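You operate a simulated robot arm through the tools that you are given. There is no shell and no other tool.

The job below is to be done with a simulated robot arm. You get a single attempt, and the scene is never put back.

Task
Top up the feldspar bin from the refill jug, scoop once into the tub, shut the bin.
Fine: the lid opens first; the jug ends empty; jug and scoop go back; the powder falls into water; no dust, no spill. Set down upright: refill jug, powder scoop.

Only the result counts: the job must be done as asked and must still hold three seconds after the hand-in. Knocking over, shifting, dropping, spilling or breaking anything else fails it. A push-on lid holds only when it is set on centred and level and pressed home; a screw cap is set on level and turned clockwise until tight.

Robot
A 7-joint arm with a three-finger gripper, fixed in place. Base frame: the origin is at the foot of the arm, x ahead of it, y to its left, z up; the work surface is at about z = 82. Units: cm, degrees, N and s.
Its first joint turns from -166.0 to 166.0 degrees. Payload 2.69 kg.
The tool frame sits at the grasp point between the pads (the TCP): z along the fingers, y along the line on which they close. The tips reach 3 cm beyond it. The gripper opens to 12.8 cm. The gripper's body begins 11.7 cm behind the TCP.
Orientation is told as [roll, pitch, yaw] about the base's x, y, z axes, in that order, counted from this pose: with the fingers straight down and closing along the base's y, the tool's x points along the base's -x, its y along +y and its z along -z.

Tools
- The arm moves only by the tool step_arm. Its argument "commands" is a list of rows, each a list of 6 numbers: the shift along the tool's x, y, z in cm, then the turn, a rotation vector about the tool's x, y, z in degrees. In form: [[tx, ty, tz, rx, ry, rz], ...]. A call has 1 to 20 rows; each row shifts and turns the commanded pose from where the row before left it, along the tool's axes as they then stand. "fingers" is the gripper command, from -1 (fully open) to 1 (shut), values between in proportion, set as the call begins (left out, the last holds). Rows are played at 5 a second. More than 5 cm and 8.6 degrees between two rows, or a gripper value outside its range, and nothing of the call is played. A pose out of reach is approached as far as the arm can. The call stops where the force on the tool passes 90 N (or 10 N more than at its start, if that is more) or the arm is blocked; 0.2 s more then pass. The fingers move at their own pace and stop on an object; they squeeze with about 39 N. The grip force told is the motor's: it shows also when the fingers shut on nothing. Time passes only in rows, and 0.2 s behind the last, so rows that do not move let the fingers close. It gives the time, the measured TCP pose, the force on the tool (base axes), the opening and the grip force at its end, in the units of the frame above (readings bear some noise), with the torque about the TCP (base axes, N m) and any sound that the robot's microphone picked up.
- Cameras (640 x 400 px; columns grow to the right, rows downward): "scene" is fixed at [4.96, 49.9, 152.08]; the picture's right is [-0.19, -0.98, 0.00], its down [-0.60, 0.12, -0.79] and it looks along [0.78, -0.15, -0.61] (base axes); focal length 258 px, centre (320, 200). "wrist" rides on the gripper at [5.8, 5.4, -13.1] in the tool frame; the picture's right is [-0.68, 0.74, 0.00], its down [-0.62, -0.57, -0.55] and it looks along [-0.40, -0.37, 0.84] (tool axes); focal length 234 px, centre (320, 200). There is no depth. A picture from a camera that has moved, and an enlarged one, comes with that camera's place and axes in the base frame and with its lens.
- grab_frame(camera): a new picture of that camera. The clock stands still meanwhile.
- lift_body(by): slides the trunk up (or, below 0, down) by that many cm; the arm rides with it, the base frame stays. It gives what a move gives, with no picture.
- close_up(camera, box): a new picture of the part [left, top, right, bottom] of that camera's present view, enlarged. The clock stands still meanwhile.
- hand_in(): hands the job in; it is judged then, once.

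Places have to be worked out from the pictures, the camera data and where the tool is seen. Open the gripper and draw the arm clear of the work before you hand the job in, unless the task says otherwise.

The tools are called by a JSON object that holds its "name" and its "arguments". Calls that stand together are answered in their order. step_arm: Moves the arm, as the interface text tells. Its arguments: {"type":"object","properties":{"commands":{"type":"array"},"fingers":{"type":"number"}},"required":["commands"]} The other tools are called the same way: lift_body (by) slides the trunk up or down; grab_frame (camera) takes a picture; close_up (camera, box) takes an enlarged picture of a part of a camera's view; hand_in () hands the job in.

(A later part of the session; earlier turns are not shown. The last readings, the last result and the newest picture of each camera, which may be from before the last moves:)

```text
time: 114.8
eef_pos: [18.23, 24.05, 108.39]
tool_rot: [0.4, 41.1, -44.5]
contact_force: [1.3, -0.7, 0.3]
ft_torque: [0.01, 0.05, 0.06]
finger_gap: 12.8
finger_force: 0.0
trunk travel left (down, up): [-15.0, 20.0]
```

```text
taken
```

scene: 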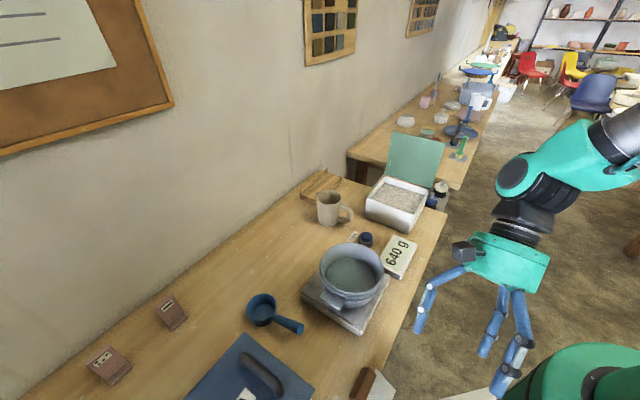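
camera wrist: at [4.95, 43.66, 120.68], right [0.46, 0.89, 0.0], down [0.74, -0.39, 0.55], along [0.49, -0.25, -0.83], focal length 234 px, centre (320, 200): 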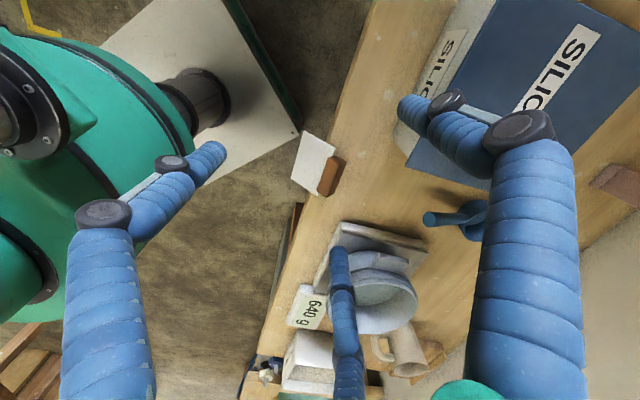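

Halfway there without clipping. I'll continue tilting to horizontal at this height.

{"name": "step_arm", "arguments": {"commands": [[0, 0, 0, 0, 8.15, 0], [0, 0, 0, 0, 8.15, 0], [0, 0, 0, 0, 8.15, 0], [0, 0, 0, 0, 0, 0]]}}

{"name": "step_arm", "arguments": {"commands": [[0, 0, 0, 0, 8.15, 0], [0, 0, 0, 0, 8.15, 0], [0, 0, 0, 0, 8.15, 0], [0, 0, 0, 0, 0, 0]]}}

{"name": "grab_frame", "arguments": {"camera": "scene"}}

{"name": "grab_frame", "arguments": {"camera": "wrist"}}

```text
time: 115.8
eef_pos: [18.09, 24.04, 108.37]
tool_rot: [0.7, 65.5, -44.1]
contact_force: [-0.1, -0.4, 0.2]
ft_torque: [0.02, 0.03, 0.04]
finger_gap: 12.79
finger_force: 0.1
trunk travel left (down, up): [-15.0, 20.0]
```

```text
time: 116.8
eef_pos: [18.09, 23.96, 108.4]
tool_rot: [83.9, 89.8, 39.1]
contact_force: [1.3, 0.7, -0.8]
ft_torque: [0.0, 0.01, 0.04]
finger_gap: 12.81
finger_force: 0.0
trunk travel left (down, up): [-15.0, 20.0]
```

```text
taken
```

scene: 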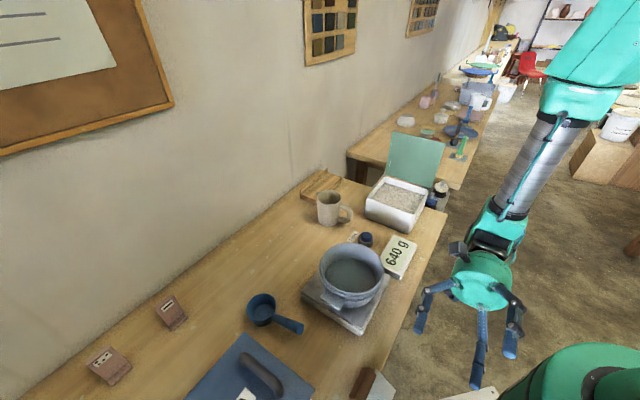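

```text
taken
camera wrist: at [31.19, 18.45, 114.27], right [0.52, 0.52, -0.67], down [-0.01, -0.79, -0.62], along [-0.85, 0.33, -0.41], focal length 234 px, centre (320, 200)
```

wrist: 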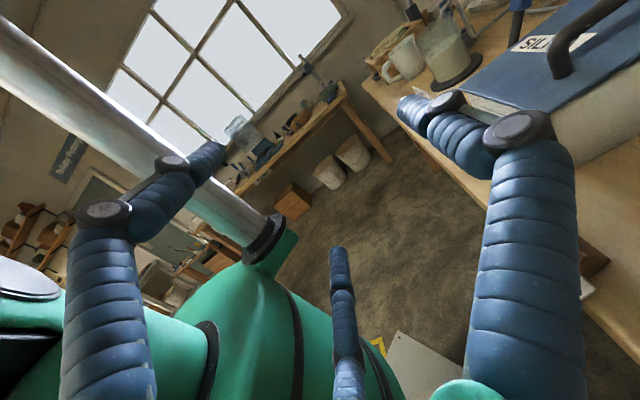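

Horizontal is reachable. I'll retreat a little along the edge, descend outside the table, then check the finger against the card before sliding under it.

{"name": "step_arm", "arguments": {"commands": [[0, 0, -2.2, 0, 0, 0], [0, 0, -2.2, 0, 0, 0], [-3, 0, 0, 0, 0, 0], [-4, 0, 0, 0, 0, 0], [-4, 0, 0, 0, 0, 0], [0, 0, 0, 0, 0, 0]]}}

{"name": "grab_frame", "arguments": {"camera": "wrist"}}

{"name": "grab_frame", "arguments": {"camera": "scene"}}

```text
time: 118.2
eef_pos: [21.28, 21.05, 97.25]
tool_rot: [65.4, 89.7, 20.5]
contact_force: [0.3, -0.9, -0.2]
ft_torque: [0.02, 0.01, 0.04]
finger_gap: 12.78
finger_force: 0.0
trunk travel left (down, up): [-15.0, 20.0]
```

```text
taken
camera wrist: at [34.44, 15.51, 103.2], right [0.52, 0.52, -0.67], down [-0.01, -0.79, -0.62], along [-0.85, 0.33, -0.41], focal length 234 px, centre (320, 200)
```

wrist: 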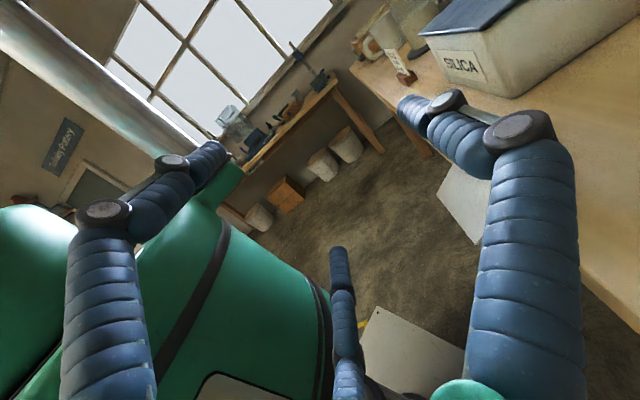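

```text
taken
```

scene: 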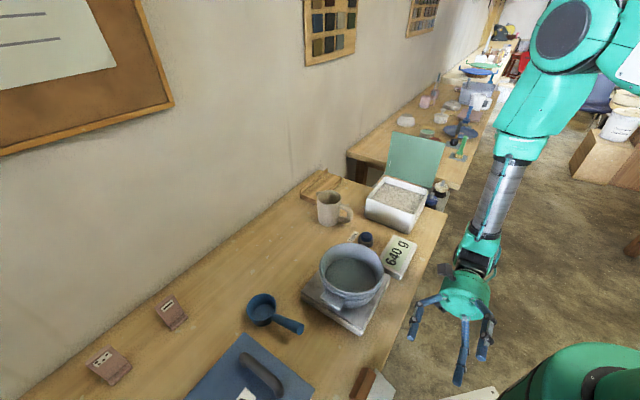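

Clear so far. The card is visible past finger A, so I'll continue down to just below plate level.

{"name": "step_arm", "arguments": {"commands": [[-4, 0, 0, 0, 0, 0], [-4, 0, 0, 0, 0, 0], [-4, 0, 0, 0, 0, 0], [0, 0, 0, 0, 0, 0]]}}

{"name": "grab_frame", "arguments": {"camera": "wrist"}}

```text
time: 119.2
eef_pos: [21.7, 20.87, 85.13]
tool_rot: [67.6, 89.7, 22.7]
contact_force: [0.0, -0.4, -1.0]
ft_torque: [0.01, 0.05, 0.04]
finger_gap: 12.78
finger_force: 0.1
trunk travel left (down, up): [-15.0, 20.0]
```

```text
taken
camera wrist: at [34.61, 15.48, 91.1], right [0.52, 0.52, -0.67], down [-0.01, -0.79, -0.62], along [-0.85, 0.33, -0.41], focal length 234 px, centre (320, 200)
```

wrist: 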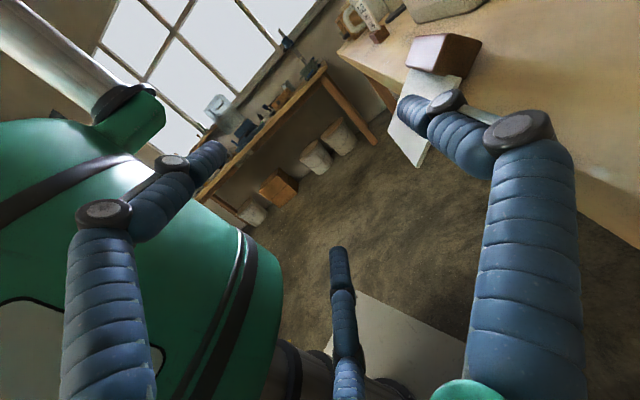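

{"name": "close_up", "arguments": {"camera": "wrist", "box": [340, 10, 540, 190]}}

```text
2.22 times, centred on (440, 100) of wrist
camera zoom: at [34.61, 15.48, 91.1], right [0.52, 0.52, -0.67], down [-0.01, -0.79, -0.62], along [-0.85, 0.33, -0.41], focal length 520 px, centre (53, 422)
```

zoom: 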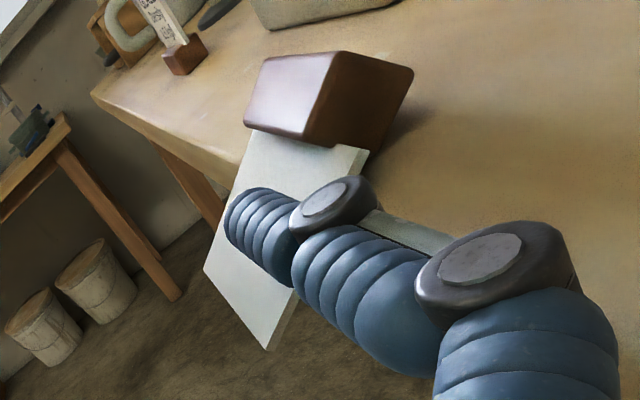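

The card's plate slopes about 31° over the edge (free edge z ≈ 79, W ≈ 35.5). I'll descend beside its end to z ≈ 77, so finger A can slide beneath.

{"name": "step_arm", "arguments": {"commands": [[-2.6, 0, 0, 0, 0, 0], [-2.6, 0, 0, 0, 0, 0], [-2.8, 0, 0, 0, 0, 0], [0, 0, 0, 0, 0, 0]]}}

{"name": "close_up", "arguments": {"camera": "wrist", "box": [340, 10, 540, 190]}}

```text
time: 120.2
eef_pos: [21.51, 21.0, 77.33]
tool_rot: [66.3, 89.7, 21.5]
contact_force: [0.6, -0.6, 0.5]
ft_torque: [0.02, 0.01, 0.04]
finger_gap: 12.79
finger_force: 0.0
trunk travel left (down, up): [-15.0, 20.0]
```

```text
2.22 times, centred on (440, 100) of wrist
camera zoom: at [34.5, 15.48, 83.29], right [0.52, 0.52, -0.67], down [-0.01, -0.79, -0.62], along [-0.85, 0.33, -0.41], focal length 520 px, centre (53, 422)
```

zoom: 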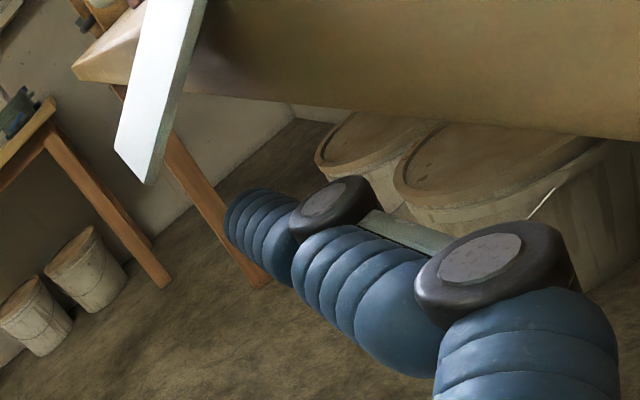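

Finger A lies about 1.5 cm below the sloping plate. I'll advance under it along the edge in steps.

{"name": "step_arm", "arguments": {"commands": [[0, 0, 2, 0, 0, 0], [0, 0, 2, 0, 0, 0], [0, 0, 0, 0, 0, 0]]}}

{"name": "grab_frame", "arguments": {"camera": "wrist"}}

{"name": "grab_frame", "arguments": {"camera": "scene"}}

```text
time: 121.0
eef_pos: [18.56, 23.86, 77.48]
tool_rot: [60.4, 89.6, 15.6]
contact_force: [0.0, 0.4, 0.1]
ft_torque: [0.0, -0.01, -0.01]
finger_gap: 12.8
finger_force: 0.1
trunk travel left (down, up): [-15.0, 20.0]
```

```text
taken
camera wrist: at [31.54, 18.37, 83.34], right [0.52, 0.52, -0.67], down [-0.01, -0.79, -0.62], along [-0.85, 0.33, -0.41], focal length 234 px, centre (320, 200)
```

wrist: 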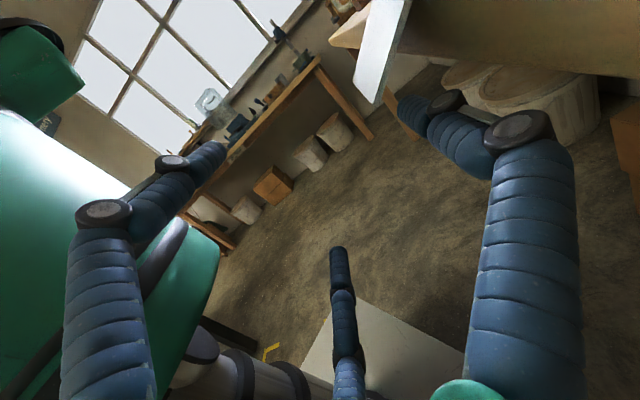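

```text
taken
```

scene: 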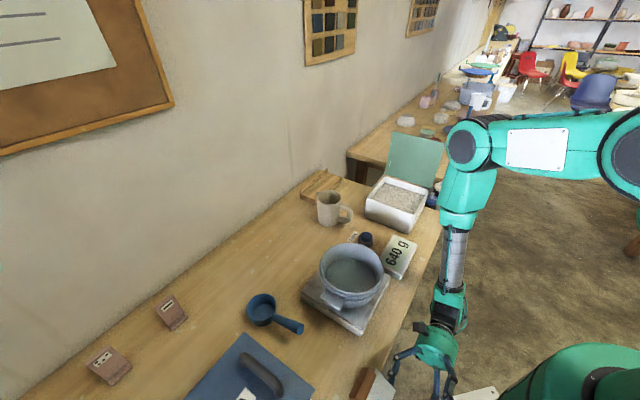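

{"name": "step_arm", "arguments": {"commands": [[0, 0, 1.5, 0, 0, 0], [0, 0, 1.5, 0, 0, 0], [0, 0, 1.5, 0, 0, 0], [0, 0, 0, 0, 0, 0]]}}

{"name": "grab_frame", "arguments": {"camera": "wrist"}}

{"name": "close_up", "arguments": {"camera": "scene", "box": [320, 320, 460, 400]}}

```text
time: 122.0
eef_pos: [15.26, 27.02, 77.49]
tool_rot: [64.6, 89.7, 19.9]
contact_force: [0.3, -0.5, 0.7]
ft_torque: [-0.02, 0.0, 0.03]
finger_gap: 12.8
finger_force: 0.1
trunk travel left (down, up): [-15.0, 20.0]
```

```text
taken
camera wrist: at [28.35, 21.48, 83.4], right [0.52, 0.52, -0.67], down [-0.01, -0.79, -0.62], along [-0.85, 0.33, -0.41], focal length 234 px, centre (320, 200)
```

wrist: 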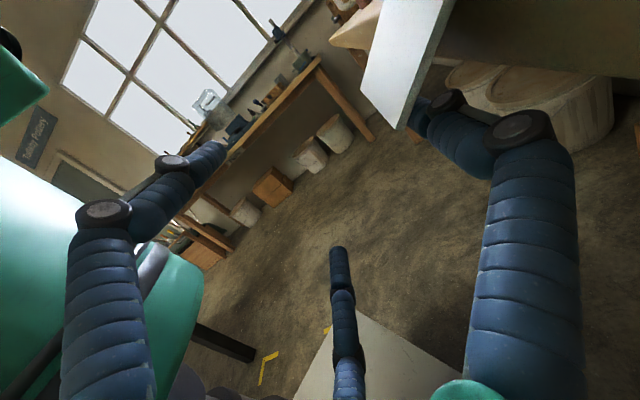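

```text
4.57 times, centred on (390, 360) of scene
camera zoom: at [4.96, 49.9, 152.08], right [-0.19, -0.98, 0.0], down [-0.6, 0.12, -0.79], along [0.78, -0.15, -0.61], focal length 1180 px, centre (0, -531)
```

zoom: 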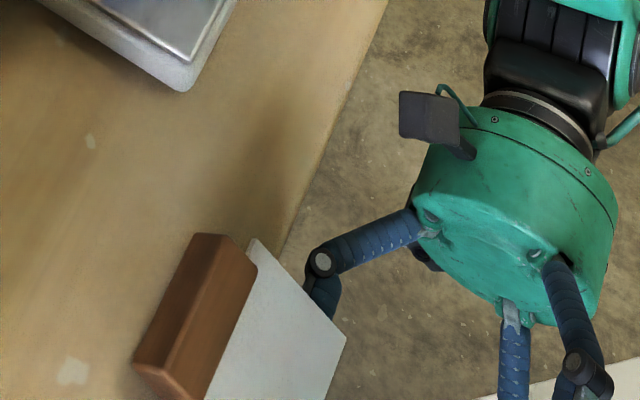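

Finger A is now under the plate. I'll raise it to bring the card back to lying flat, then pause to look.

{"name": "step_arm", "arguments": {"commands": [[1.0, -0.1, 0, 0, 0, 0], [1.0, -0.1, 0, 0, 0, 0], [0.8, -0.15, 0, 0, 0, 0], [0.7, -0.15, 0, 0, 0, 0], [0.5, -0.05, 0, 0, 0, 0], [0, 0, 0, 0, 0, 0]]}}

{"name": "grab_frame", "arguments": {"camera": "wrist"}}

{"name": "close_up", "arguments": {"camera": "scene", "box": [320, 320, 460, 400]}}

```text
time: 123.4
eef_pos: [14.88, 26.52, 81.36]
tool_rot: [64.7, 89.7, 19.9]
contact_force: [0.3, 0.5, 0.1]
ft_torque: [0.01, -0.01, 0.01]
finger_gap: 12.78
finger_force: 0.0
trunk travel left (down, up): [-15.0, 20.0]
```

```text
taken
camera wrist: at [27.93, 21.04, 87.33], right [0.52, 0.52, -0.67], down [-0.01, -0.79, -0.62], along [-0.85, 0.33, -0.41], focal length 234 px, centre (320, 200)
```

wrist: 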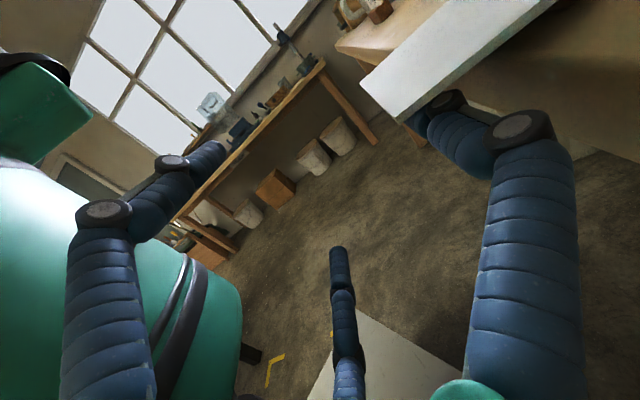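

```text
4.57 times, centred on (390, 360) of scene
camera zoom: at [4.96, 49.9, 152.08], right [-0.19, -0.98, 0.0], down [-0.6, 0.12, -0.79], along [0.78, -0.15, -0.61], focal length 1180 px, centre (0, -531)
```

zoom: 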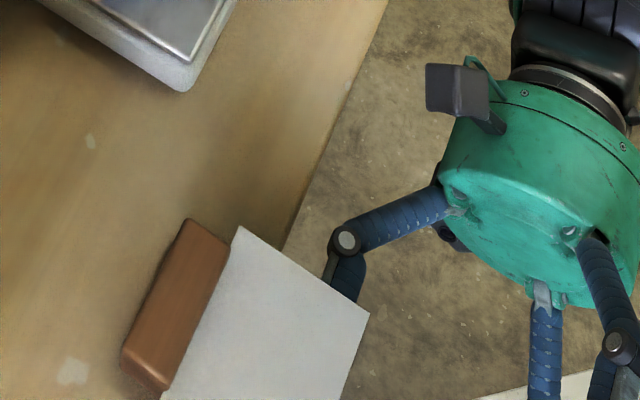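

The plate has swung up to horizontal and the card now lies flat. I'll continue along the arc to about 45°.

{"name": "step_arm", "arguments": {"commands": [[0.7, 0.05, 0, 0, 0, 0], [1.0, 0.12, 0, 0, 0, 0], [0.95, 0.2, 0, 0, 0, 0], [0.95, 0.35, 0, 0, 0, 0], [0.9, 0.4, 0, 0, 0, 0], [0.8, 0.55, 0, 0, 0, 0], [0.75, 0.65, 0, 0, 0, 0], [0, 0, 0, 0, 0, 0]]}}

{"name": "grab_frame", "arguments": {"camera": "wrist"}}

{"name": "close_up", "arguments": {"camera": "scene", "box": [320, 320, 460, 400]}}

```text
time: 125.2
eef_pos: [16.56, 28.11, 87.48]
tool_rot: [64.6, 89.7, 19.8]
contact_force: [-0.3, -0.7, -0.3]
ft_torque: [-0.03, -0.04, 0.0]
finger_gap: 12.83
finger_force: 0.0
trunk travel left (down, up): [-15.0, 20.0]
```

```text
taken
camera wrist: at [29.59, 22.56, 93.37], right [0.52, 0.52, -0.67], down [-0.01, -0.79, -0.62], along [-0.85, 0.33, -0.41], focal length 234 px, centre (320, 200)
```

wrist: 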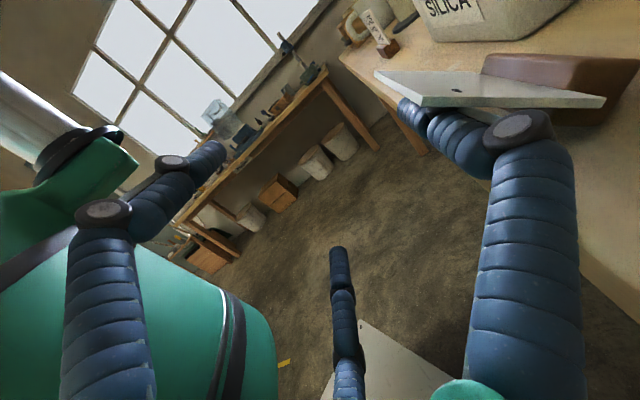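

```text
4.57 times, centred on (390, 360) of scene
camera zoom: at [4.96, 49.9, 152.08], right [-0.19, -0.98, 0.0], down [-0.6, 0.12, -0.79], along [0.78, -0.15, -0.61], focal length 1180 px, centre (0, -531)
```

zoom: 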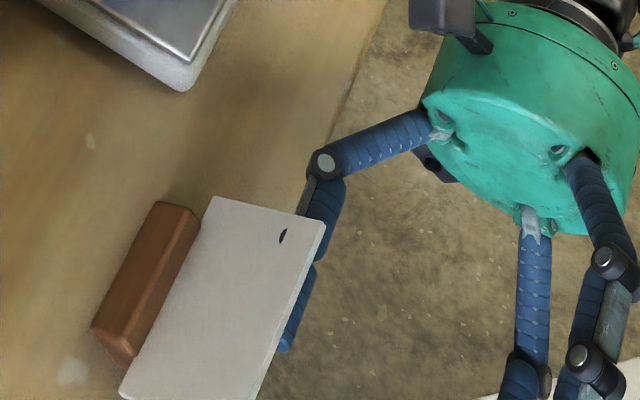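

It's at about 45° and still pivoting on its block. I'll continue slowly toward upright.

{"name": "step_arm", "arguments": {"commands": [[0.55, 0.75, 0, 0, 0, 0], [0.5, 0.8, 0, 0, 0, 0], [0.4, 0.9, 0, 0, 0, 0], [0.25, 0.6, 0, 0, 0, 0], [0, 0, 0, 0, 0, 0]]}}

{"name": "grab_frame", "arguments": {"camera": "wrist"}}

{"name": "close_up", "arguments": {"camera": "scene", "box": [320, 320, 460, 400]}}

```text
time: 126.4
eef_pos: [18.71, 30.33, 89.27]
tool_rot: [61.2, 89.6, 16.6]
contact_force: [0.5, -0.3, 0.2]
ft_torque: [0.01, 0.02, 0.0]
finger_gap: 12.79
finger_force: 0.1
trunk travel left (down, up): [-15.0, 20.0]
```

```text
taken
camera wrist: at [31.76, 24.83, 95.14], right [0.52, 0.52, -0.67], down [-0.01, -0.79, -0.62], along [-0.85, 0.33, -0.41], focal length 234 px, centre (320, 200)
```

wrist: 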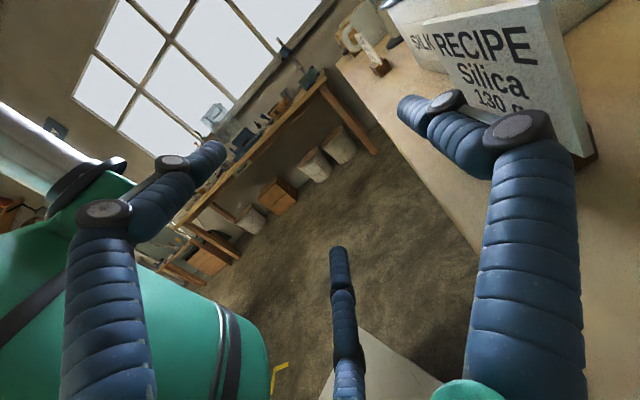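

```text
4.57 times, centred on (390, 360) of scene
camera zoom: at [4.96, 49.9, 152.08], right [-0.19, -0.98, 0.0], down [-0.6, 0.12, -0.79], along [0.78, -0.15, -0.61], focal length 1180 px, centre (0, -531)
```

zoom: 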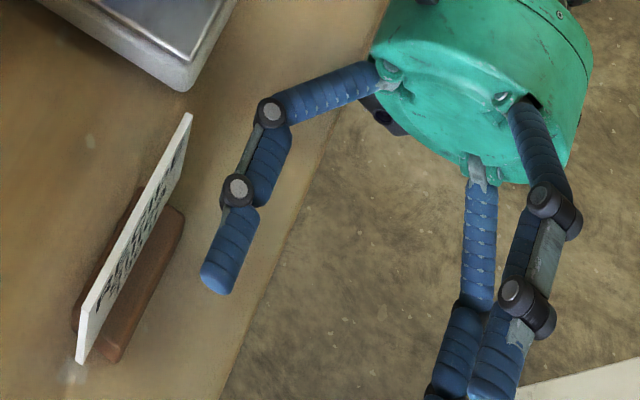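

The card is upright again, and its corners match the original picture within a pixel. I'll retreat sideways, away from it, and verify with the same crop as at the start.

{"name": "step_arm", "arguments": {"commands": [[0, -2, 0, 0, 0, 0], [0, -3, 0, 0, 0, 0], [0, -3, -1, 0, 0, 0], [0, 0, -4, 0, 0, 0], [0, 0, -4, 0, 0, 0], [4, 0, 0, 0, 0, 0], [4, 0, 0, 0, 0, 0], [4, 0, 0, 0, 0, 0], [4, 0, 0, 0, 0, 0], [0, 0, 0, 0, 0, 0]]}}

{"name": "close_up", "arguments": {"camera": "scene", "box": [340, 330, 400, 400]}}

{"name": "grab_frame", "arguments": {"camera": "scene"}}

```text
time: 128.6
eef_pos: [19.17, 18.19, 105.17]
tool_rot: [63.7, 89.8, 18.9]
contact_force: [-0.9, 0.3, 0.2]
ft_torque: [-0.02, -0.04, -0.07]
finger_gap: 12.8
finger_force: 0.0
trunk travel left (down, up): [-15.0, 20.0]
```

```text
5.71 times, centred on (370, 365) of scene
camera zoom: at [4.96, 49.9, 152.08], right [-0.19, -0.98, 0.0], down [-0.6, 0.12, -0.79], along [0.78, -0.15, -0.61], focal length 1474 px, centre (34, -743)
```

zoom: 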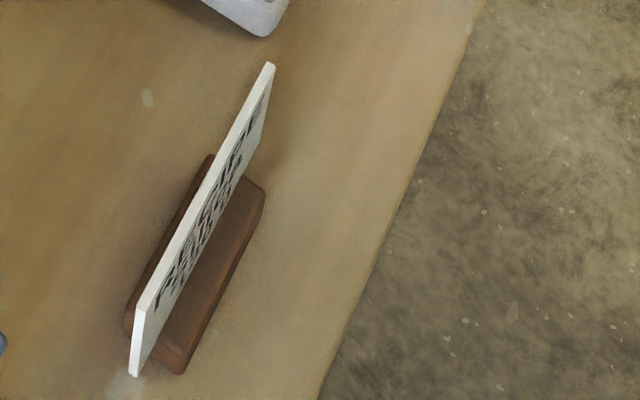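

```text
taken
```

scene: 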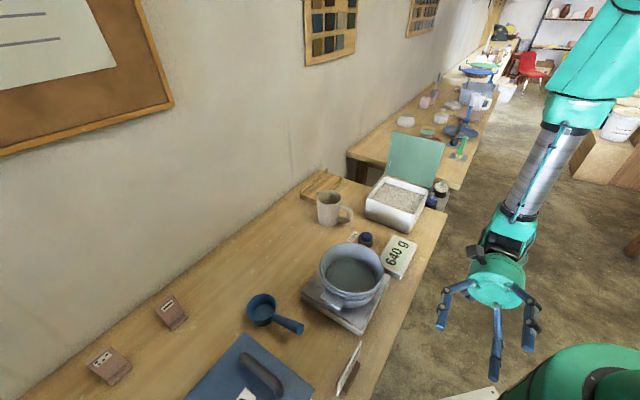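

The card stands exactly where it was. Now back to the scoop, doing all reorientation high up: untilt to straight down, yaw to 45°, and tilt 30° outward.

{"name": "step_arm", "arguments": {"commands": [[4, 1.5, 0, 0, 0, 0], [0, 1.5, 0, 0, -8.2, 0], [0, 1.5, 0, 0, -8.2, 0], [0, 1.5, 0, 0, -8.2, 0], [0, 0, 0, 0, -8.2, 0], [0, 0, 0, 0, -8.2, 0], [0, 0, 0, 0, -8.2, 0], [0, 0, 0, 0, -8.2, 0], [0, 0, 0, 0, -8.2, 0], [0, 0, 0, 0, -8.2, 0], [0, 0, 0, 0, -8.2, 0], [0, 0, 0, 0, -8.0, 0], [0, 0, 0, 0, 0, 0]]}}

{"name": "step_arm", "arguments": {"commands": [[-4, 0, -2, 0, 0, -4], [-4, 0, -2, 0, 0, -8], [0, 0, 0, 0, 0, -8], [0, 0, 0, 0, 0, -8], [0, 0, 0, 0, 0, -8], [0, 0, 0, 0, 0, -8], [0, 0, 0, 0, 0, -8], [0, 0, 0, 0, 0, -8], [0, 0, 0, 0, 0, -8], [0, 0, 0, 0, 0, -8], [0, 0, 0, 0, 0, -8], [0, 0, 0, 0, 0, -6], [0, 0, 0, 0, 0, 0]]}}

```text
time: 131.4
eef_pos: [23.63, 22.55, 109.28]
tool_rot: [0.3, -0.2, -44.7]
contact_force: [-0.4, -0.2, 0.7]
ft_torque: [0.01, -0.01, 0.03]
finger_gap: 12.79
finger_force: 0.1
trunk travel left (down, up): [-15.0, 20.0]
```

```text
time: 134.2
eef_pos: [29.38, 17.03, 113.18]
tool_rot: [0.0, -0.3, 45.4]
contact_force: [-0.3, -0.1, -0.8]
ft_torque: [0.0, -0.04, 0.01]
finger_gap: 12.81
finger_force: 0.1
trunk travel left (down, up): [-15.0, 20.0]
```

{"name": "step_arm", "arguments": {"commands": [[0, 0, 0, 0, -7.5, 0], [0, 0, 0, 0, -7.5, 0], [0, 0, 0, 0, -7.5, 0], [0, 0, 0, 0, -7.2, 0], [-3.09, 2.5, 1.98, 0, 0, 0], [-3.09, 2.5, 1.98, 0, 0, 0], [-3.09, 2.5, 1.98, 0, 0, 0], [-3.09, 2.5, 1.98, 0, 0, 0], [-3.09, 2.5, 1.98, 0, 0, 0], [-3.09, 2.5, 1.98, 0, 0, 0], [-3.09, 2.5, 1.98, 0, 0, 0], [0, 0, 0, 0, 0, 0]], "fingers": 0.0625}}

{"name": "grab_frame", "arguments": {"camera": "wrist"}}

{"name": "grab_frame", "arguments": {"camera": "scene"}}

```text
time: 136.8
eef_pos: [35.05, 47.65, 111.61]
tool_rot: [-0.2, -30.0, 45.3]
contact_force: [0.6, 1.0, -0.2]
ft_torque: [-0.05, -0.01, -0.01]
finger_gap: 6.04
finger_force: 0.1
trunk travel left (down, up): [-15.0, 20.0]
```

```text
taken
camera wrist: at [23.0, 43.25, 120.12], right [-0.11, 0.94, 0.34], down [0.58, -0.21, 0.78], along [0.8, 0.28, -0.52], focal length 234 px, centre (320, 200)
```

wrist: 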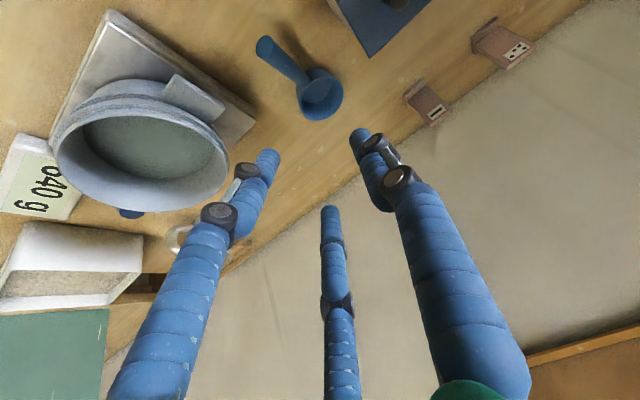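

```text
taken
```

scene: 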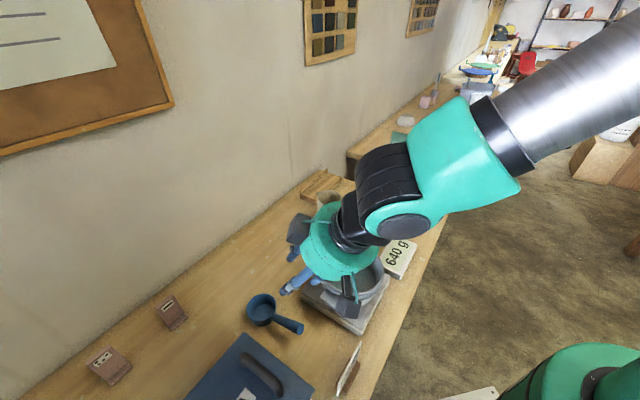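

Reached cleanly. I'll zoom on the scoop from here to refine the handle's location.

{"name": "close_up", "arguments": {"camera": "wrist", "box": [240, 20, 360, 130]}}

{"name": "close_up", "arguments": {"camera": "scene", "box": [235, 280, 315, 345]}}

```text
3.64 times, centred on (300, 75) of wrist
camera zoom: at [23.0, 43.25, 120.12], right [-0.11, 0.94, 0.34], down [0.58, -0.21, 0.78], along [0.8, 0.28, -0.52], focal length 852 px, centre (393, 654)
```

zoom: 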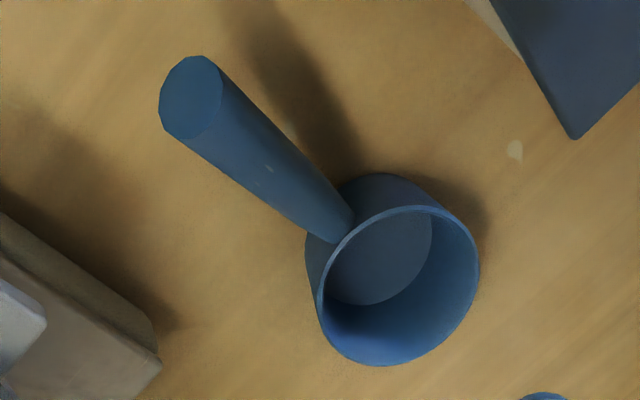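

```text
6.15 times, centred on (275, 312) of scene
camera zoom: at [4.96, 49.9, 152.08], right [-0.19, -0.98, 0.0], down [-0.6, 0.12, -0.79], along [0.78, -0.15, -0.61], focal length 1588 px, centre (597, -492)
```

zoom: 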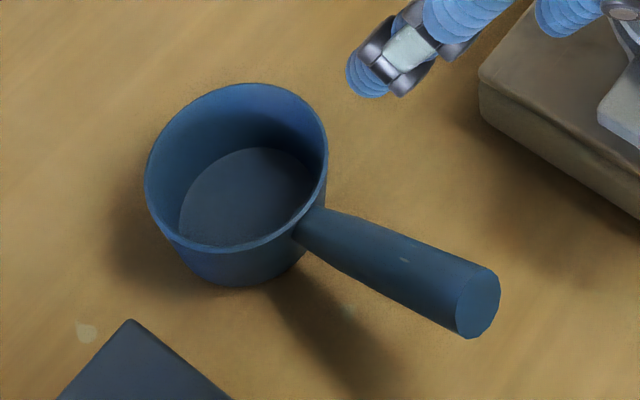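

Refined: handle end (35.1, 48.75, 89.8), root (42.4, 55.6, 84.4), cup rim centre (44.4, 58.3, 86.5). I'll descend to the pre-approach point for a grip 4.5 cm from the handle's end.

{"name": "step_arm", "arguments": {"commands": [[1.97, -0.05, 3.28, 0, 0, 0], [1.97, -0.05, 3.28, 0, 0, 0], [1.97, -0.05, 3.28, 0, 0, 0], [1.96, -0.05, 3.28, 0, 0, 0], [0, 0, 0, 0, 0, 0]]}}

{"name": "close_up", "arguments": {"camera": "wrist", "box": [230, 20, 410, 220]}}

{"name": "close_up", "arguments": {"camera": "scene", "box": [230, 265, 390, 390]}}

```text
time: 138.0
eef_pos: [35.08, 47.45, 96.66]
tool_rot: [-0.1, -30.0, 45.4]
contact_force: [0.2, -0.5, 0.1]
ft_torque: [0.0, 0.01, 0.04]
finger_gap: 6.02
finger_force: 0.2
trunk travel left (down, up): [-15.0, 20.0]
```

```text
2.00 times, centred on (320, 120) of wrist
camera zoom: at [23.01, 42.89, 105.1], right [-0.11, 0.94, 0.34], down [0.58, -0.21, 0.78], along [0.8, 0.28, -0.52], focal length 468 px, centre (320, 360)
```

zoom: 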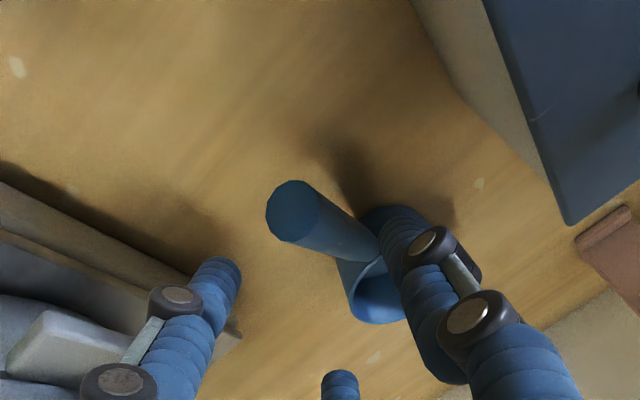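

```text
3.20 times, centred on (310, 328) of scene
camera zoom: at [4.96, 49.9, 152.08], right [-0.19, -0.98, 0.0], down [-0.6, 0.12, -0.79], along [0.78, -0.15, -0.61], focal length 826 px, centre (352, -208)
```

zoom: 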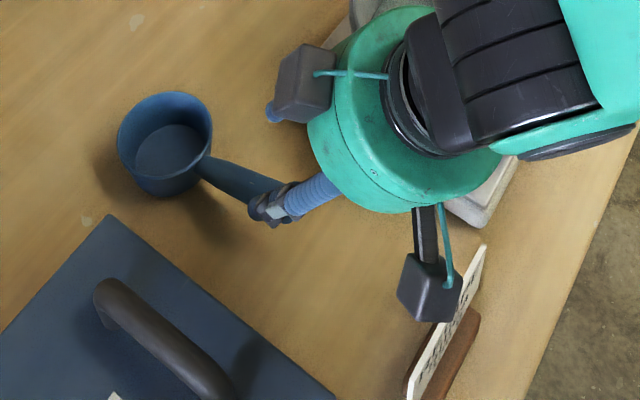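

Aligned, with the handle lying between finger A and the pair. I'll advance along the tool axis in steps, the camera staying well above the card.

{"name": "step_arm", "arguments": {"commands": [[0, 0, 2.5, 0, 0, 0], [0, 0, 2.5, 0, 0, 0], [0, 0, 2, 0, 0, 0], [0, 0, 0, 0, 0, 0]]}}

{"name": "close_up", "arguments": {"camera": "wrist", "box": [230, 20, 410, 220]}}

{"name": "close_up", "arguments": {"camera": "scene", "box": [230, 265, 390, 390]}}

```text
time: 139.0
eef_pos: [37.41, 49.89, 90.62]
tool_rot: [0.0, -30.0, 45.3]
contact_force: [0.1, -0.4, 0.4]
ft_torque: [0.0, 0.04, 0.0]
finger_gap: 5.99
finger_force: 0.0
trunk travel left (down, up): [-15.0, 20.0]
```

```text
2.00 times, centred on (320, 120) of wrist
camera zoom: at [25.39, 45.33, 99.1], right [-0.11, 0.94, 0.34], down [0.58, -0.21, 0.78], along [0.8, 0.28, -0.52], focal length 468 px, centre (320, 360)
```

zoom: 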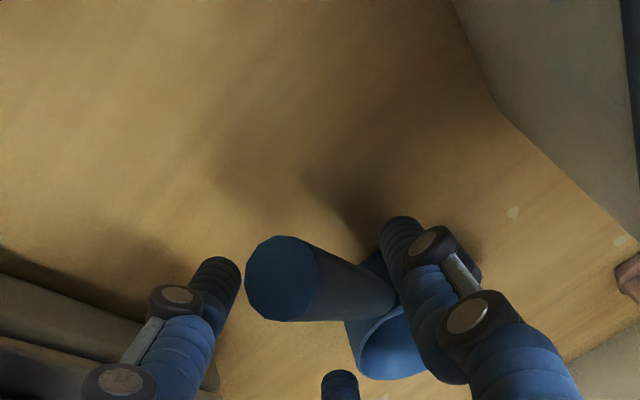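

```text
3.20 times, centred on (310, 328) of scene
camera zoom: at [4.96, 49.9, 152.08], right [-0.19, -0.98, 0.0], down [-0.6, 0.12, -0.79], along [0.78, -0.15, -0.61], focal length 826 px, centre (352, -208)
```

zoom: 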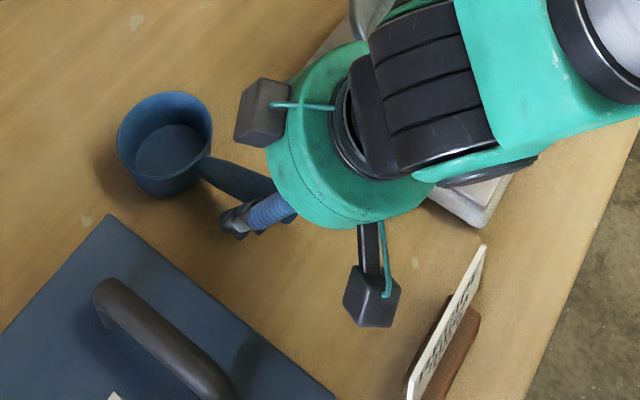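

The computed clearances for the final 3 cm are about 0.9 cm all round. Advancing the rest of the way.

{"name": "step_arm", "arguments": {"commands": [[0, 0, 1.3, 0, 0, 0], [0, 0, 1.2, 0, 0, 0], [0, 0, 0.8, 0, 0, 0], [0, 0, 0, 0, 0, 0]]}}

{"name": "close_up", "arguments": {"camera": "wrist", "box": [230, 20, 410, 220]}}

```text
time: 140.0
eef_pos: [38.61, 50.94, 87.84]
tool_rot: [0.0, -29.9, 45.3]
contact_force: [0.3, 0.1, -0.7]
ft_torque: [-0.02, -0.01, 0.0]
finger_gap: 5.97
finger_force: 0.0
trunk travel left (down, up): [-15.0, 20.0]
```

```text
2.00 times, centred on (320, 120) of wrist
camera zoom: at [26.62, 46.38, 96.2], right [-0.11, 0.94, 0.34], down [0.58, -0.21, 0.78], along [0.8, 0.28, -0.52], focal length 468 px, centre (320, 360)
```

zoom: 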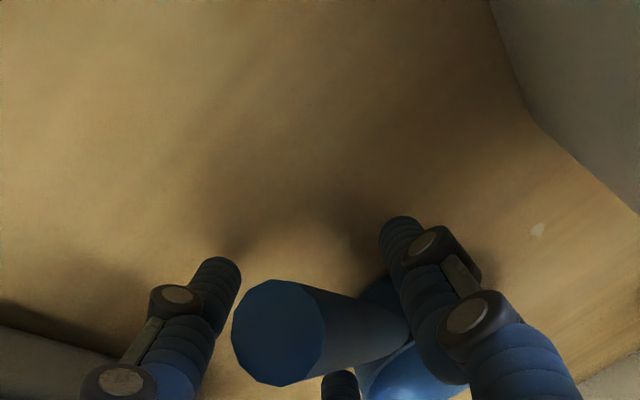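

In position with no contact. Closing on the handle.

{"name": "step_arm", "arguments": {"commands": [[0, 0, 0, 0, 0, 0], [0, 0, 0, 0, 0, 0], [0, 0, 0, 0, 0, 0]], "fingers": 1}}

{"name": "close_up", "arguments": {"camera": "wrist", "box": [230, 20, 410, 220]}}

{"name": "close_up", "arguments": {"camera": "scene", "box": [235, 280, 315, 345]}}

```text
time: 140.8
eef_pos: [38.62, 51.0, 87.78]
tool_rot: [0.0, -30.0, 45.3]
contact_force: [1.0, -0.3, 1.9]
ft_torque: [0.02, -0.21, -0.06]
finger_gap: 3.45
finger_force: 38.6
trunk travel left (down, up): [-15.0, 20.0]
```

```text
2.00 times, centred on (320, 120) of wrist
camera zoom: at [26.61, 46.37, 96.23], right [-0.11, 0.94, 0.34], down [0.58, -0.21, 0.78], along [0.8, 0.28, -0.52], focal length 468 px, centre (320, 360)
```

zoom: 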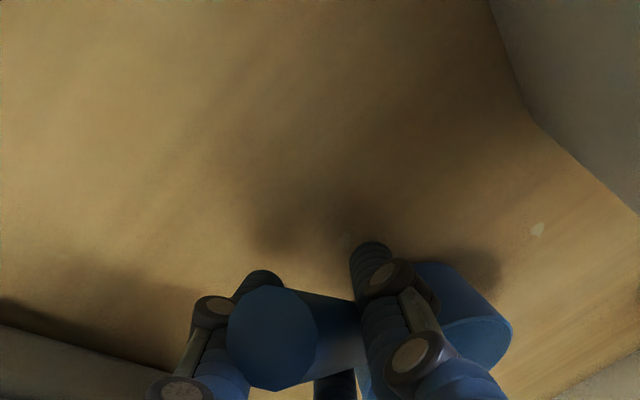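

```text
6.15 times, centred on (275, 312) of scene
camera zoom: at [4.96, 49.9, 152.08], right [-0.19, -0.98, 0.0], down [-0.6, 0.12, -0.79], along [0.78, -0.15, -0.61], focal length 1588 px, centre (597, -492)
```

zoom: 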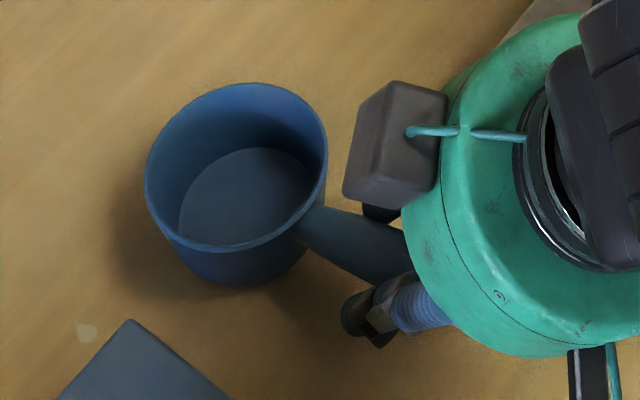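

Gripped at 3.45 cm and the cup hasn't moved. I'll lift 2 cm and check it stays level.

{"name": "step_arm", "arguments": {"commands": [[-0.5, 0, -0.866, 0, 0, 0], [-0.5, 0, -0.866, 0, 0, 0], [0, 0, 0, 0, 0, 0]]}}

{"name": "close_up", "arguments": {"camera": "scene", "box": [225, 270, 325, 345]}}

{"name": "grab_frame", "arguments": {"camera": "wrist"}}

```text
time: 141.6
eef_pos: [38.55, 51.09, 89.65]
tool_rot: [-0.3, -30.0, 45.4]
contact_force: [0.3, 0.4, -1.0]
ft_torque: [-0.04, 0.0, 0.02]
finger_gap: 3.49
finger_force: 39.1
trunk travel left (down, up): [-15.0, 20.0]
```

```text
5.33 times, centred on (275, 308) of scene
camera zoom: at [4.96, 49.9, 152.08], right [-0.19, -0.98, 0.0], down [-0.6, 0.12, -0.79], along [0.78, -0.15, -0.61], focal length 1376 px, centre (560, -373)
```

zoom: 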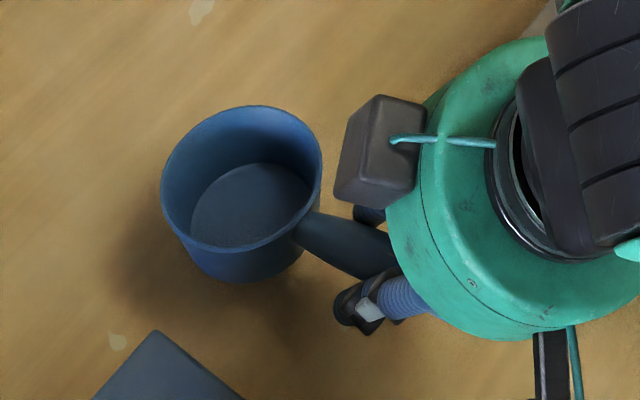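

```text
taken
camera wrist: at [26.6, 46.41, 98.12], right [-0.11, 0.94, 0.34], down [0.58, -0.21, 0.78], along [0.8, 0.28, -0.52], focal length 234 px, centre (320, 200)
```

wrist: 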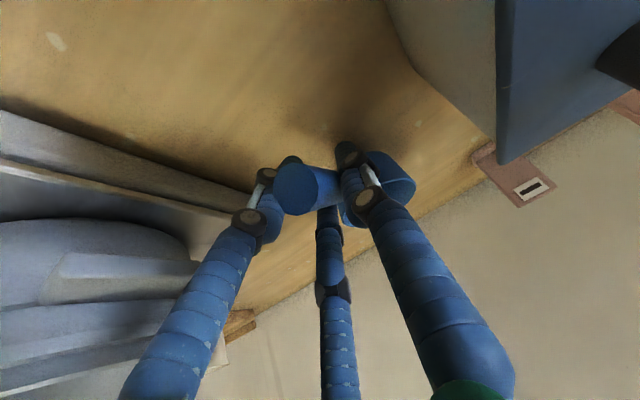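

The scoop lifts level (about 1 N). I'll raise it, turn it to point straight outward (azimuth 0) and carry it high over to the bin's near corner.

{"name": "step_arm", "arguments": {"commands": [[-1.5, 0, -2.6, 0, 0, 0], [-2, 0, -3.46, 0, 0, 0], [-2, 0, -3.46, 0, 0, 0], [-2, 0, -3.46, 0, 0, 0], [-1.2, 0, -2.1, 0, 0, 0], [0, 0, 0, 3.775, 0, 6.54], [0, 0, 0, 3.775, 0, 6.54], [0, 0, 0, 3.775, 0, 6.54], [0, 0, 0, 3.775, 0, 6.54], [0, 0, 0, 3.775, 0, 6.54], [0, 0, 0, 3.775, 0, 6.54], [0, 0, 0, 0, 0, 0]]}}

{"name": "grab_frame", "arguments": {"camera": "scene"}}

```text
time: 144.2
eef_pos: [38.44, 51.07, 107.27]
tool_rot: [-0.1, -30.0, 0.0]
contact_force: [0.3, -0.3, -0.7]
ft_torque: [-0.01, 0.06, -0.04]
finger_gap: 3.51
finger_force: 38.3
trunk travel left (down, up): [-15.0, 20.0]
```

```text
taken
```

scene: 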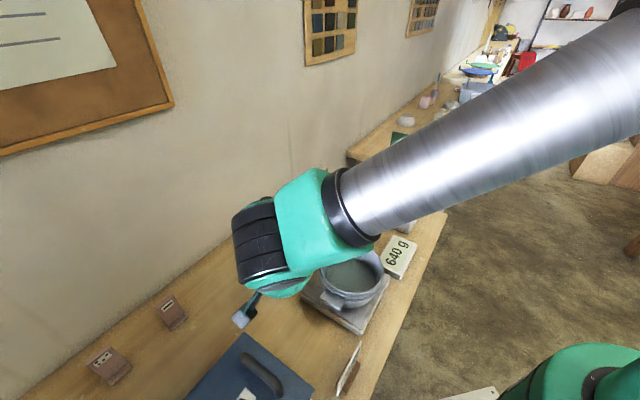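

Orientation is exact and nothing was disturbed. Now carrying it over toward the bin at height.

{"name": "step_arm", "arguments": {"commands": [[-1.2, -2.2, 0.7, 0, 0, 0], [-2.09, -3.67, 1.21, 0, 0, 0], [-2.09, -3.67, 1.21, 0, 0, 0], [-2.09, -3.67, 1.21, 0, 0, 0], [-2.09, -3.67, 1.21, 0, 0, 0], [-2.09, -3.67, 1.21, 0, 0, 0], [-2.09, -3.67, 1.21, 0, 0, 0], [-2.09, -3.67, 1.21, 0, 0, 0], [-2.09, -3.67, 1.21, 0, 0, 0], [-2.09, -3.67, 1.21, 0, 0, 0], [-2.09, -3.67, 1.21, 0, 0, 0], [-2.09, -3.67, 1.21, 0, 0, 0], [-2.09, -3.67, 1.21, 0, 0, 0], [-1.0, -1.6, 0.58, 0, 0, 0], [0, 0, 0, 0, 0, 0]]}}

{"name": "grab_frame", "arguments": {"camera": "wrist"}}

{"name": "close_up", "arguments": {"camera": "scene", "box": [330, 110, 490, 240]}}

```text
time: 147.4
eef_pos: [70.18, 3.08, 107.13]
tool_rot: [0.0, -30.0, -0.1]
contact_force: [-0.1, -0.1, -0.7]
ft_torque: [-0.02, 0.06, -0.01]
finger_gap: 3.54
finger_force: 38.9
trunk travel left (down, up): [-15.0, 20.0]
```

```text
taken
camera wrist: at [58.56, 8.39, 115.47], right [0.59, 0.74, 0.34], down [0.26, -0.56, 0.78], along [0.77, -0.37, -0.52], focal length 234 px, centre (320, 200)
```

wrist: 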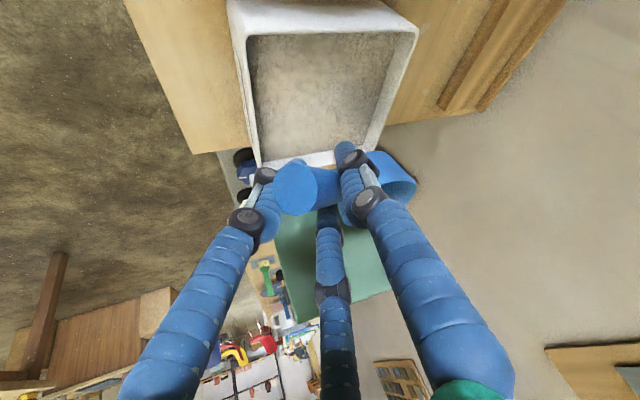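

```text
3.08 times, centred on (410, 175) of scene
camera zoom: at [4.96, 49.9, 152.08], right [-0.19, -0.98, 0.0], down [-0.6, 0.12, -0.79], along [0.78, -0.15, -0.61], focal length 794 px, centre (43, 277)
```

zoom: 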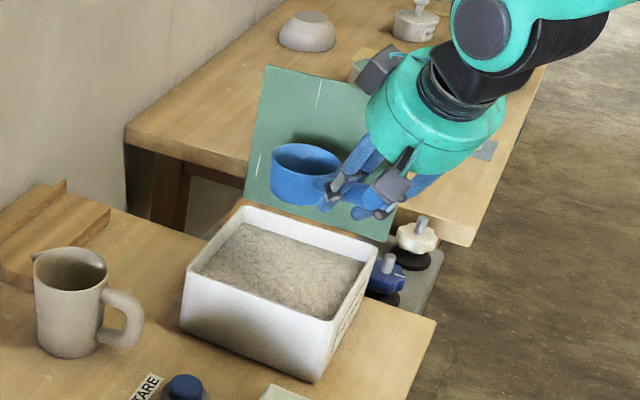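

The cup hovers over the bin and the powder surface is about 2–2.5 cm below the rim (z ≈ 89.8). I'll pitch the cup forward 40° above the powder, ready to dip.

{"name": "step_arm", "arguments": {"commands": [[-2.165, 0.6, 1.25, 0, 0, 0], [0, 0, 0, 0, 8, 0], [0, 0, 0, 0, 8, 0], [0, 0, 0, 0, 8, 0], [0, 0, 0, 0, 8, 0], [0, 0, 0, 0, 8, 0], [0, 0, 0, 0, 0, 0]]}}

{"name": "close_up", "arguments": {"camera": "scene", "box": [330, 110, 490, 240]}}

{"name": "grab_frame", "arguments": {"camera": "wrist"}}

```text
time: 149.0
eef_pos: [72.54, 3.76, 107.08]
tool_rot: [0.0, 10.0, -0.2]
contact_force: [0.7, -0.2, -1.5]
ft_torque: [-0.01, 0.1, 0.03]
finger_gap: 3.54
finger_force: 39.1
trunk travel left (down, up): [-15.0, 20.0]
```

```text
3.08 times, centred on (410, 175) of scene
camera zoom: at [4.96, 49.9, 152.08], right [-0.19, -0.98, 0.0], down [-0.6, 0.12, -0.79], along [0.78, -0.15, -0.61], focal length 794 px, centre (43, 277)
```

zoom: 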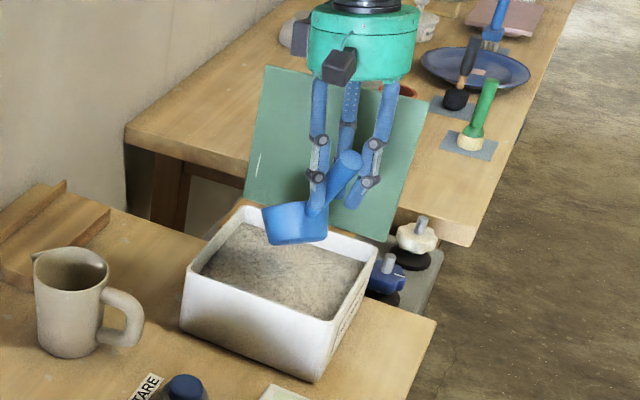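

```text
taken
camera wrist: at [69.12, 8.96, 121.05], right [0.67, 0.74, -0.12], down [0.7, -0.57, 0.43], along [0.25, -0.37, -0.89], focal length 234 px, centre (320, 200)
```

wrist: 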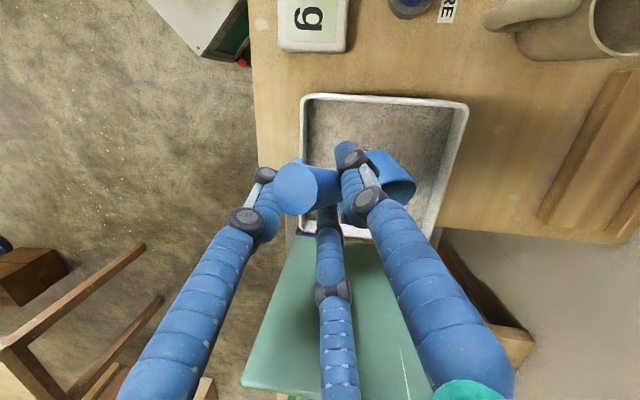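

The tilted cup is over the middle of the bin. I'll lower it, slowing as the lip enters the powder.

{"name": "step_arm", "arguments": {"commands": [[-0.348, 0, 1.97, 0, 0, 0], [-0.348, 0, 1.97, 0, 0, 0], [-0.348, 0, 1.97, 0, 0, 0], [-0.14, 0, 0.79, 0, 0, 0], [-0.14, 0, 0.79, 0, 0, 0], [-0.14, 0, 0.79, 0, 0, 0], [-0.14, 0, 0.79, 0, 0, 0], [-0.14, 0, 0.79, 0, 0, 0], [0, 0, 0, 0, 0, 0]]}}

{"name": "close_up", "arguments": {"camera": "scene", "box": [350, 140, 460, 230]}}

```text
time: 151.0
eef_pos: [72.61, 3.73, 97.09]
tool_rot: [0.0, 10.0, -0.1]
contact_force: [-0.7, -0.8, -1.4]
ft_torque: [-0.01, 0.09, -0.02]
finger_gap: 3.61
finger_force: 39.0
trunk travel left (down, up): [-15.0, 20.0]
```

```text
4.44 times, centred on (405, 185) of scene
camera zoom: at [4.96, 49.9, 152.08], right [-0.19, -0.98, 0.0], down [-0.6, 0.12, -0.79], along [0.78, -0.15, -0.61], focal length 1147 px, centre (-58, 267)
```

zoom: 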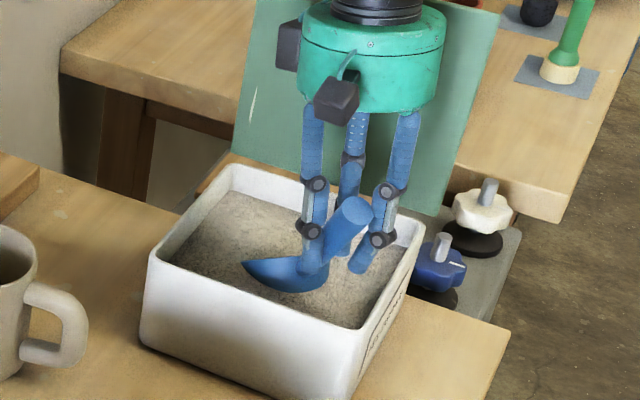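

The cup is entering the powder with no resistance. I'll push forward 4.5 cm and then level the cup beneath the surface.

{"name": "step_arm", "arguments": {"commands": [[-0.63, 0, -0.11, 0, 0, 0], [-0.63, 0, -0.11, 0, 0, 0], [-0.63, 0, -0.11, 0, 0, 0], [-0.63, 0, -0.11, 0, 0, 0], [-0.63, 0, -0.11, 0, 0, 0], [-0.63, 0, -0.11, 0, 0, 0], [-0.63, 0, -0.11, 0, 0, 0], [0, 0, 0, 0, 0, 0]]}}

{"name": "step_arm", "arguments": {"commands": [[0.33, 0, 0.66, 0, -4, 0], [0.33, 0, 0.67, 0, -4, 0], [0.34, 0, 0.71, 0, -4, 0], [0.34, 0, 0.71, 0, -4, 0], [0.36, 0, 0.62, 0, -4, 0], [0.37, 0, 0.61, 0, -4, 0], [0.37, 0, 0.66, 0, -4, 0], [0.37, 0, 0.65, 0, -4, 0], [0.39, 0, 0.62, 0, -4, 0], [0.39, 0, 0.63, 0, -4, 0], [0, 0, 0, 0, 0, 0]]}}

{"name": "close_up", "arguments": {"camera": "scene", "box": [350, 140, 460, 230]}}

```text
time: 152.8
eef_pos: [77.01, 3.77, 97.24]
tool_rot: [0.0, 10.0, -0.1]
contact_force: [-0.5, -0.9, -2.4]
ft_torque: [0.0, 0.04, -0.01]
finger_gap: 3.65
finger_force: 38.7
trunk travel left (down, up): [-15.0, 20.0]
```

```text
time: 155.2
eef_pos: [74.42, 3.65, 90.36]
tool_rot: [-0.1, -30.1, 0.0]
contact_force: [-0.2, -0.6, -2.5]
ft_torque: [-0.01, 0.19, -0.01]
finger_gap: 3.63
finger_force: 38.9
trunk travel left (down, up): [-15.0, 20.0]
```

```text
4.44 times, centred on (405, 185) of scene
camera zoom: at [4.96, 49.9, 152.08], right [-0.19, -0.98, 0.0], down [-0.6, 0.12, -0.79], along [0.78, -0.15, -0.61], focal length 1147 px, centre (-58, 267)
```

zoom: 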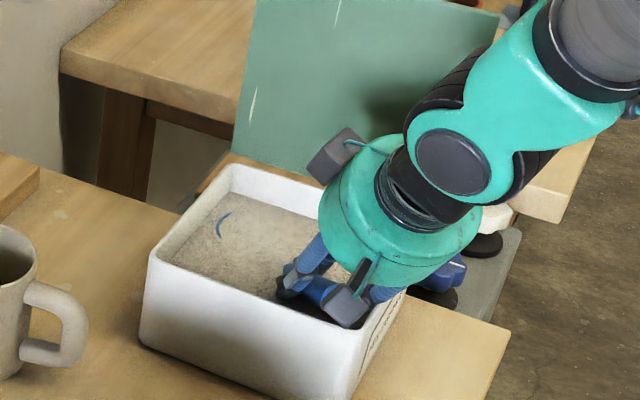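

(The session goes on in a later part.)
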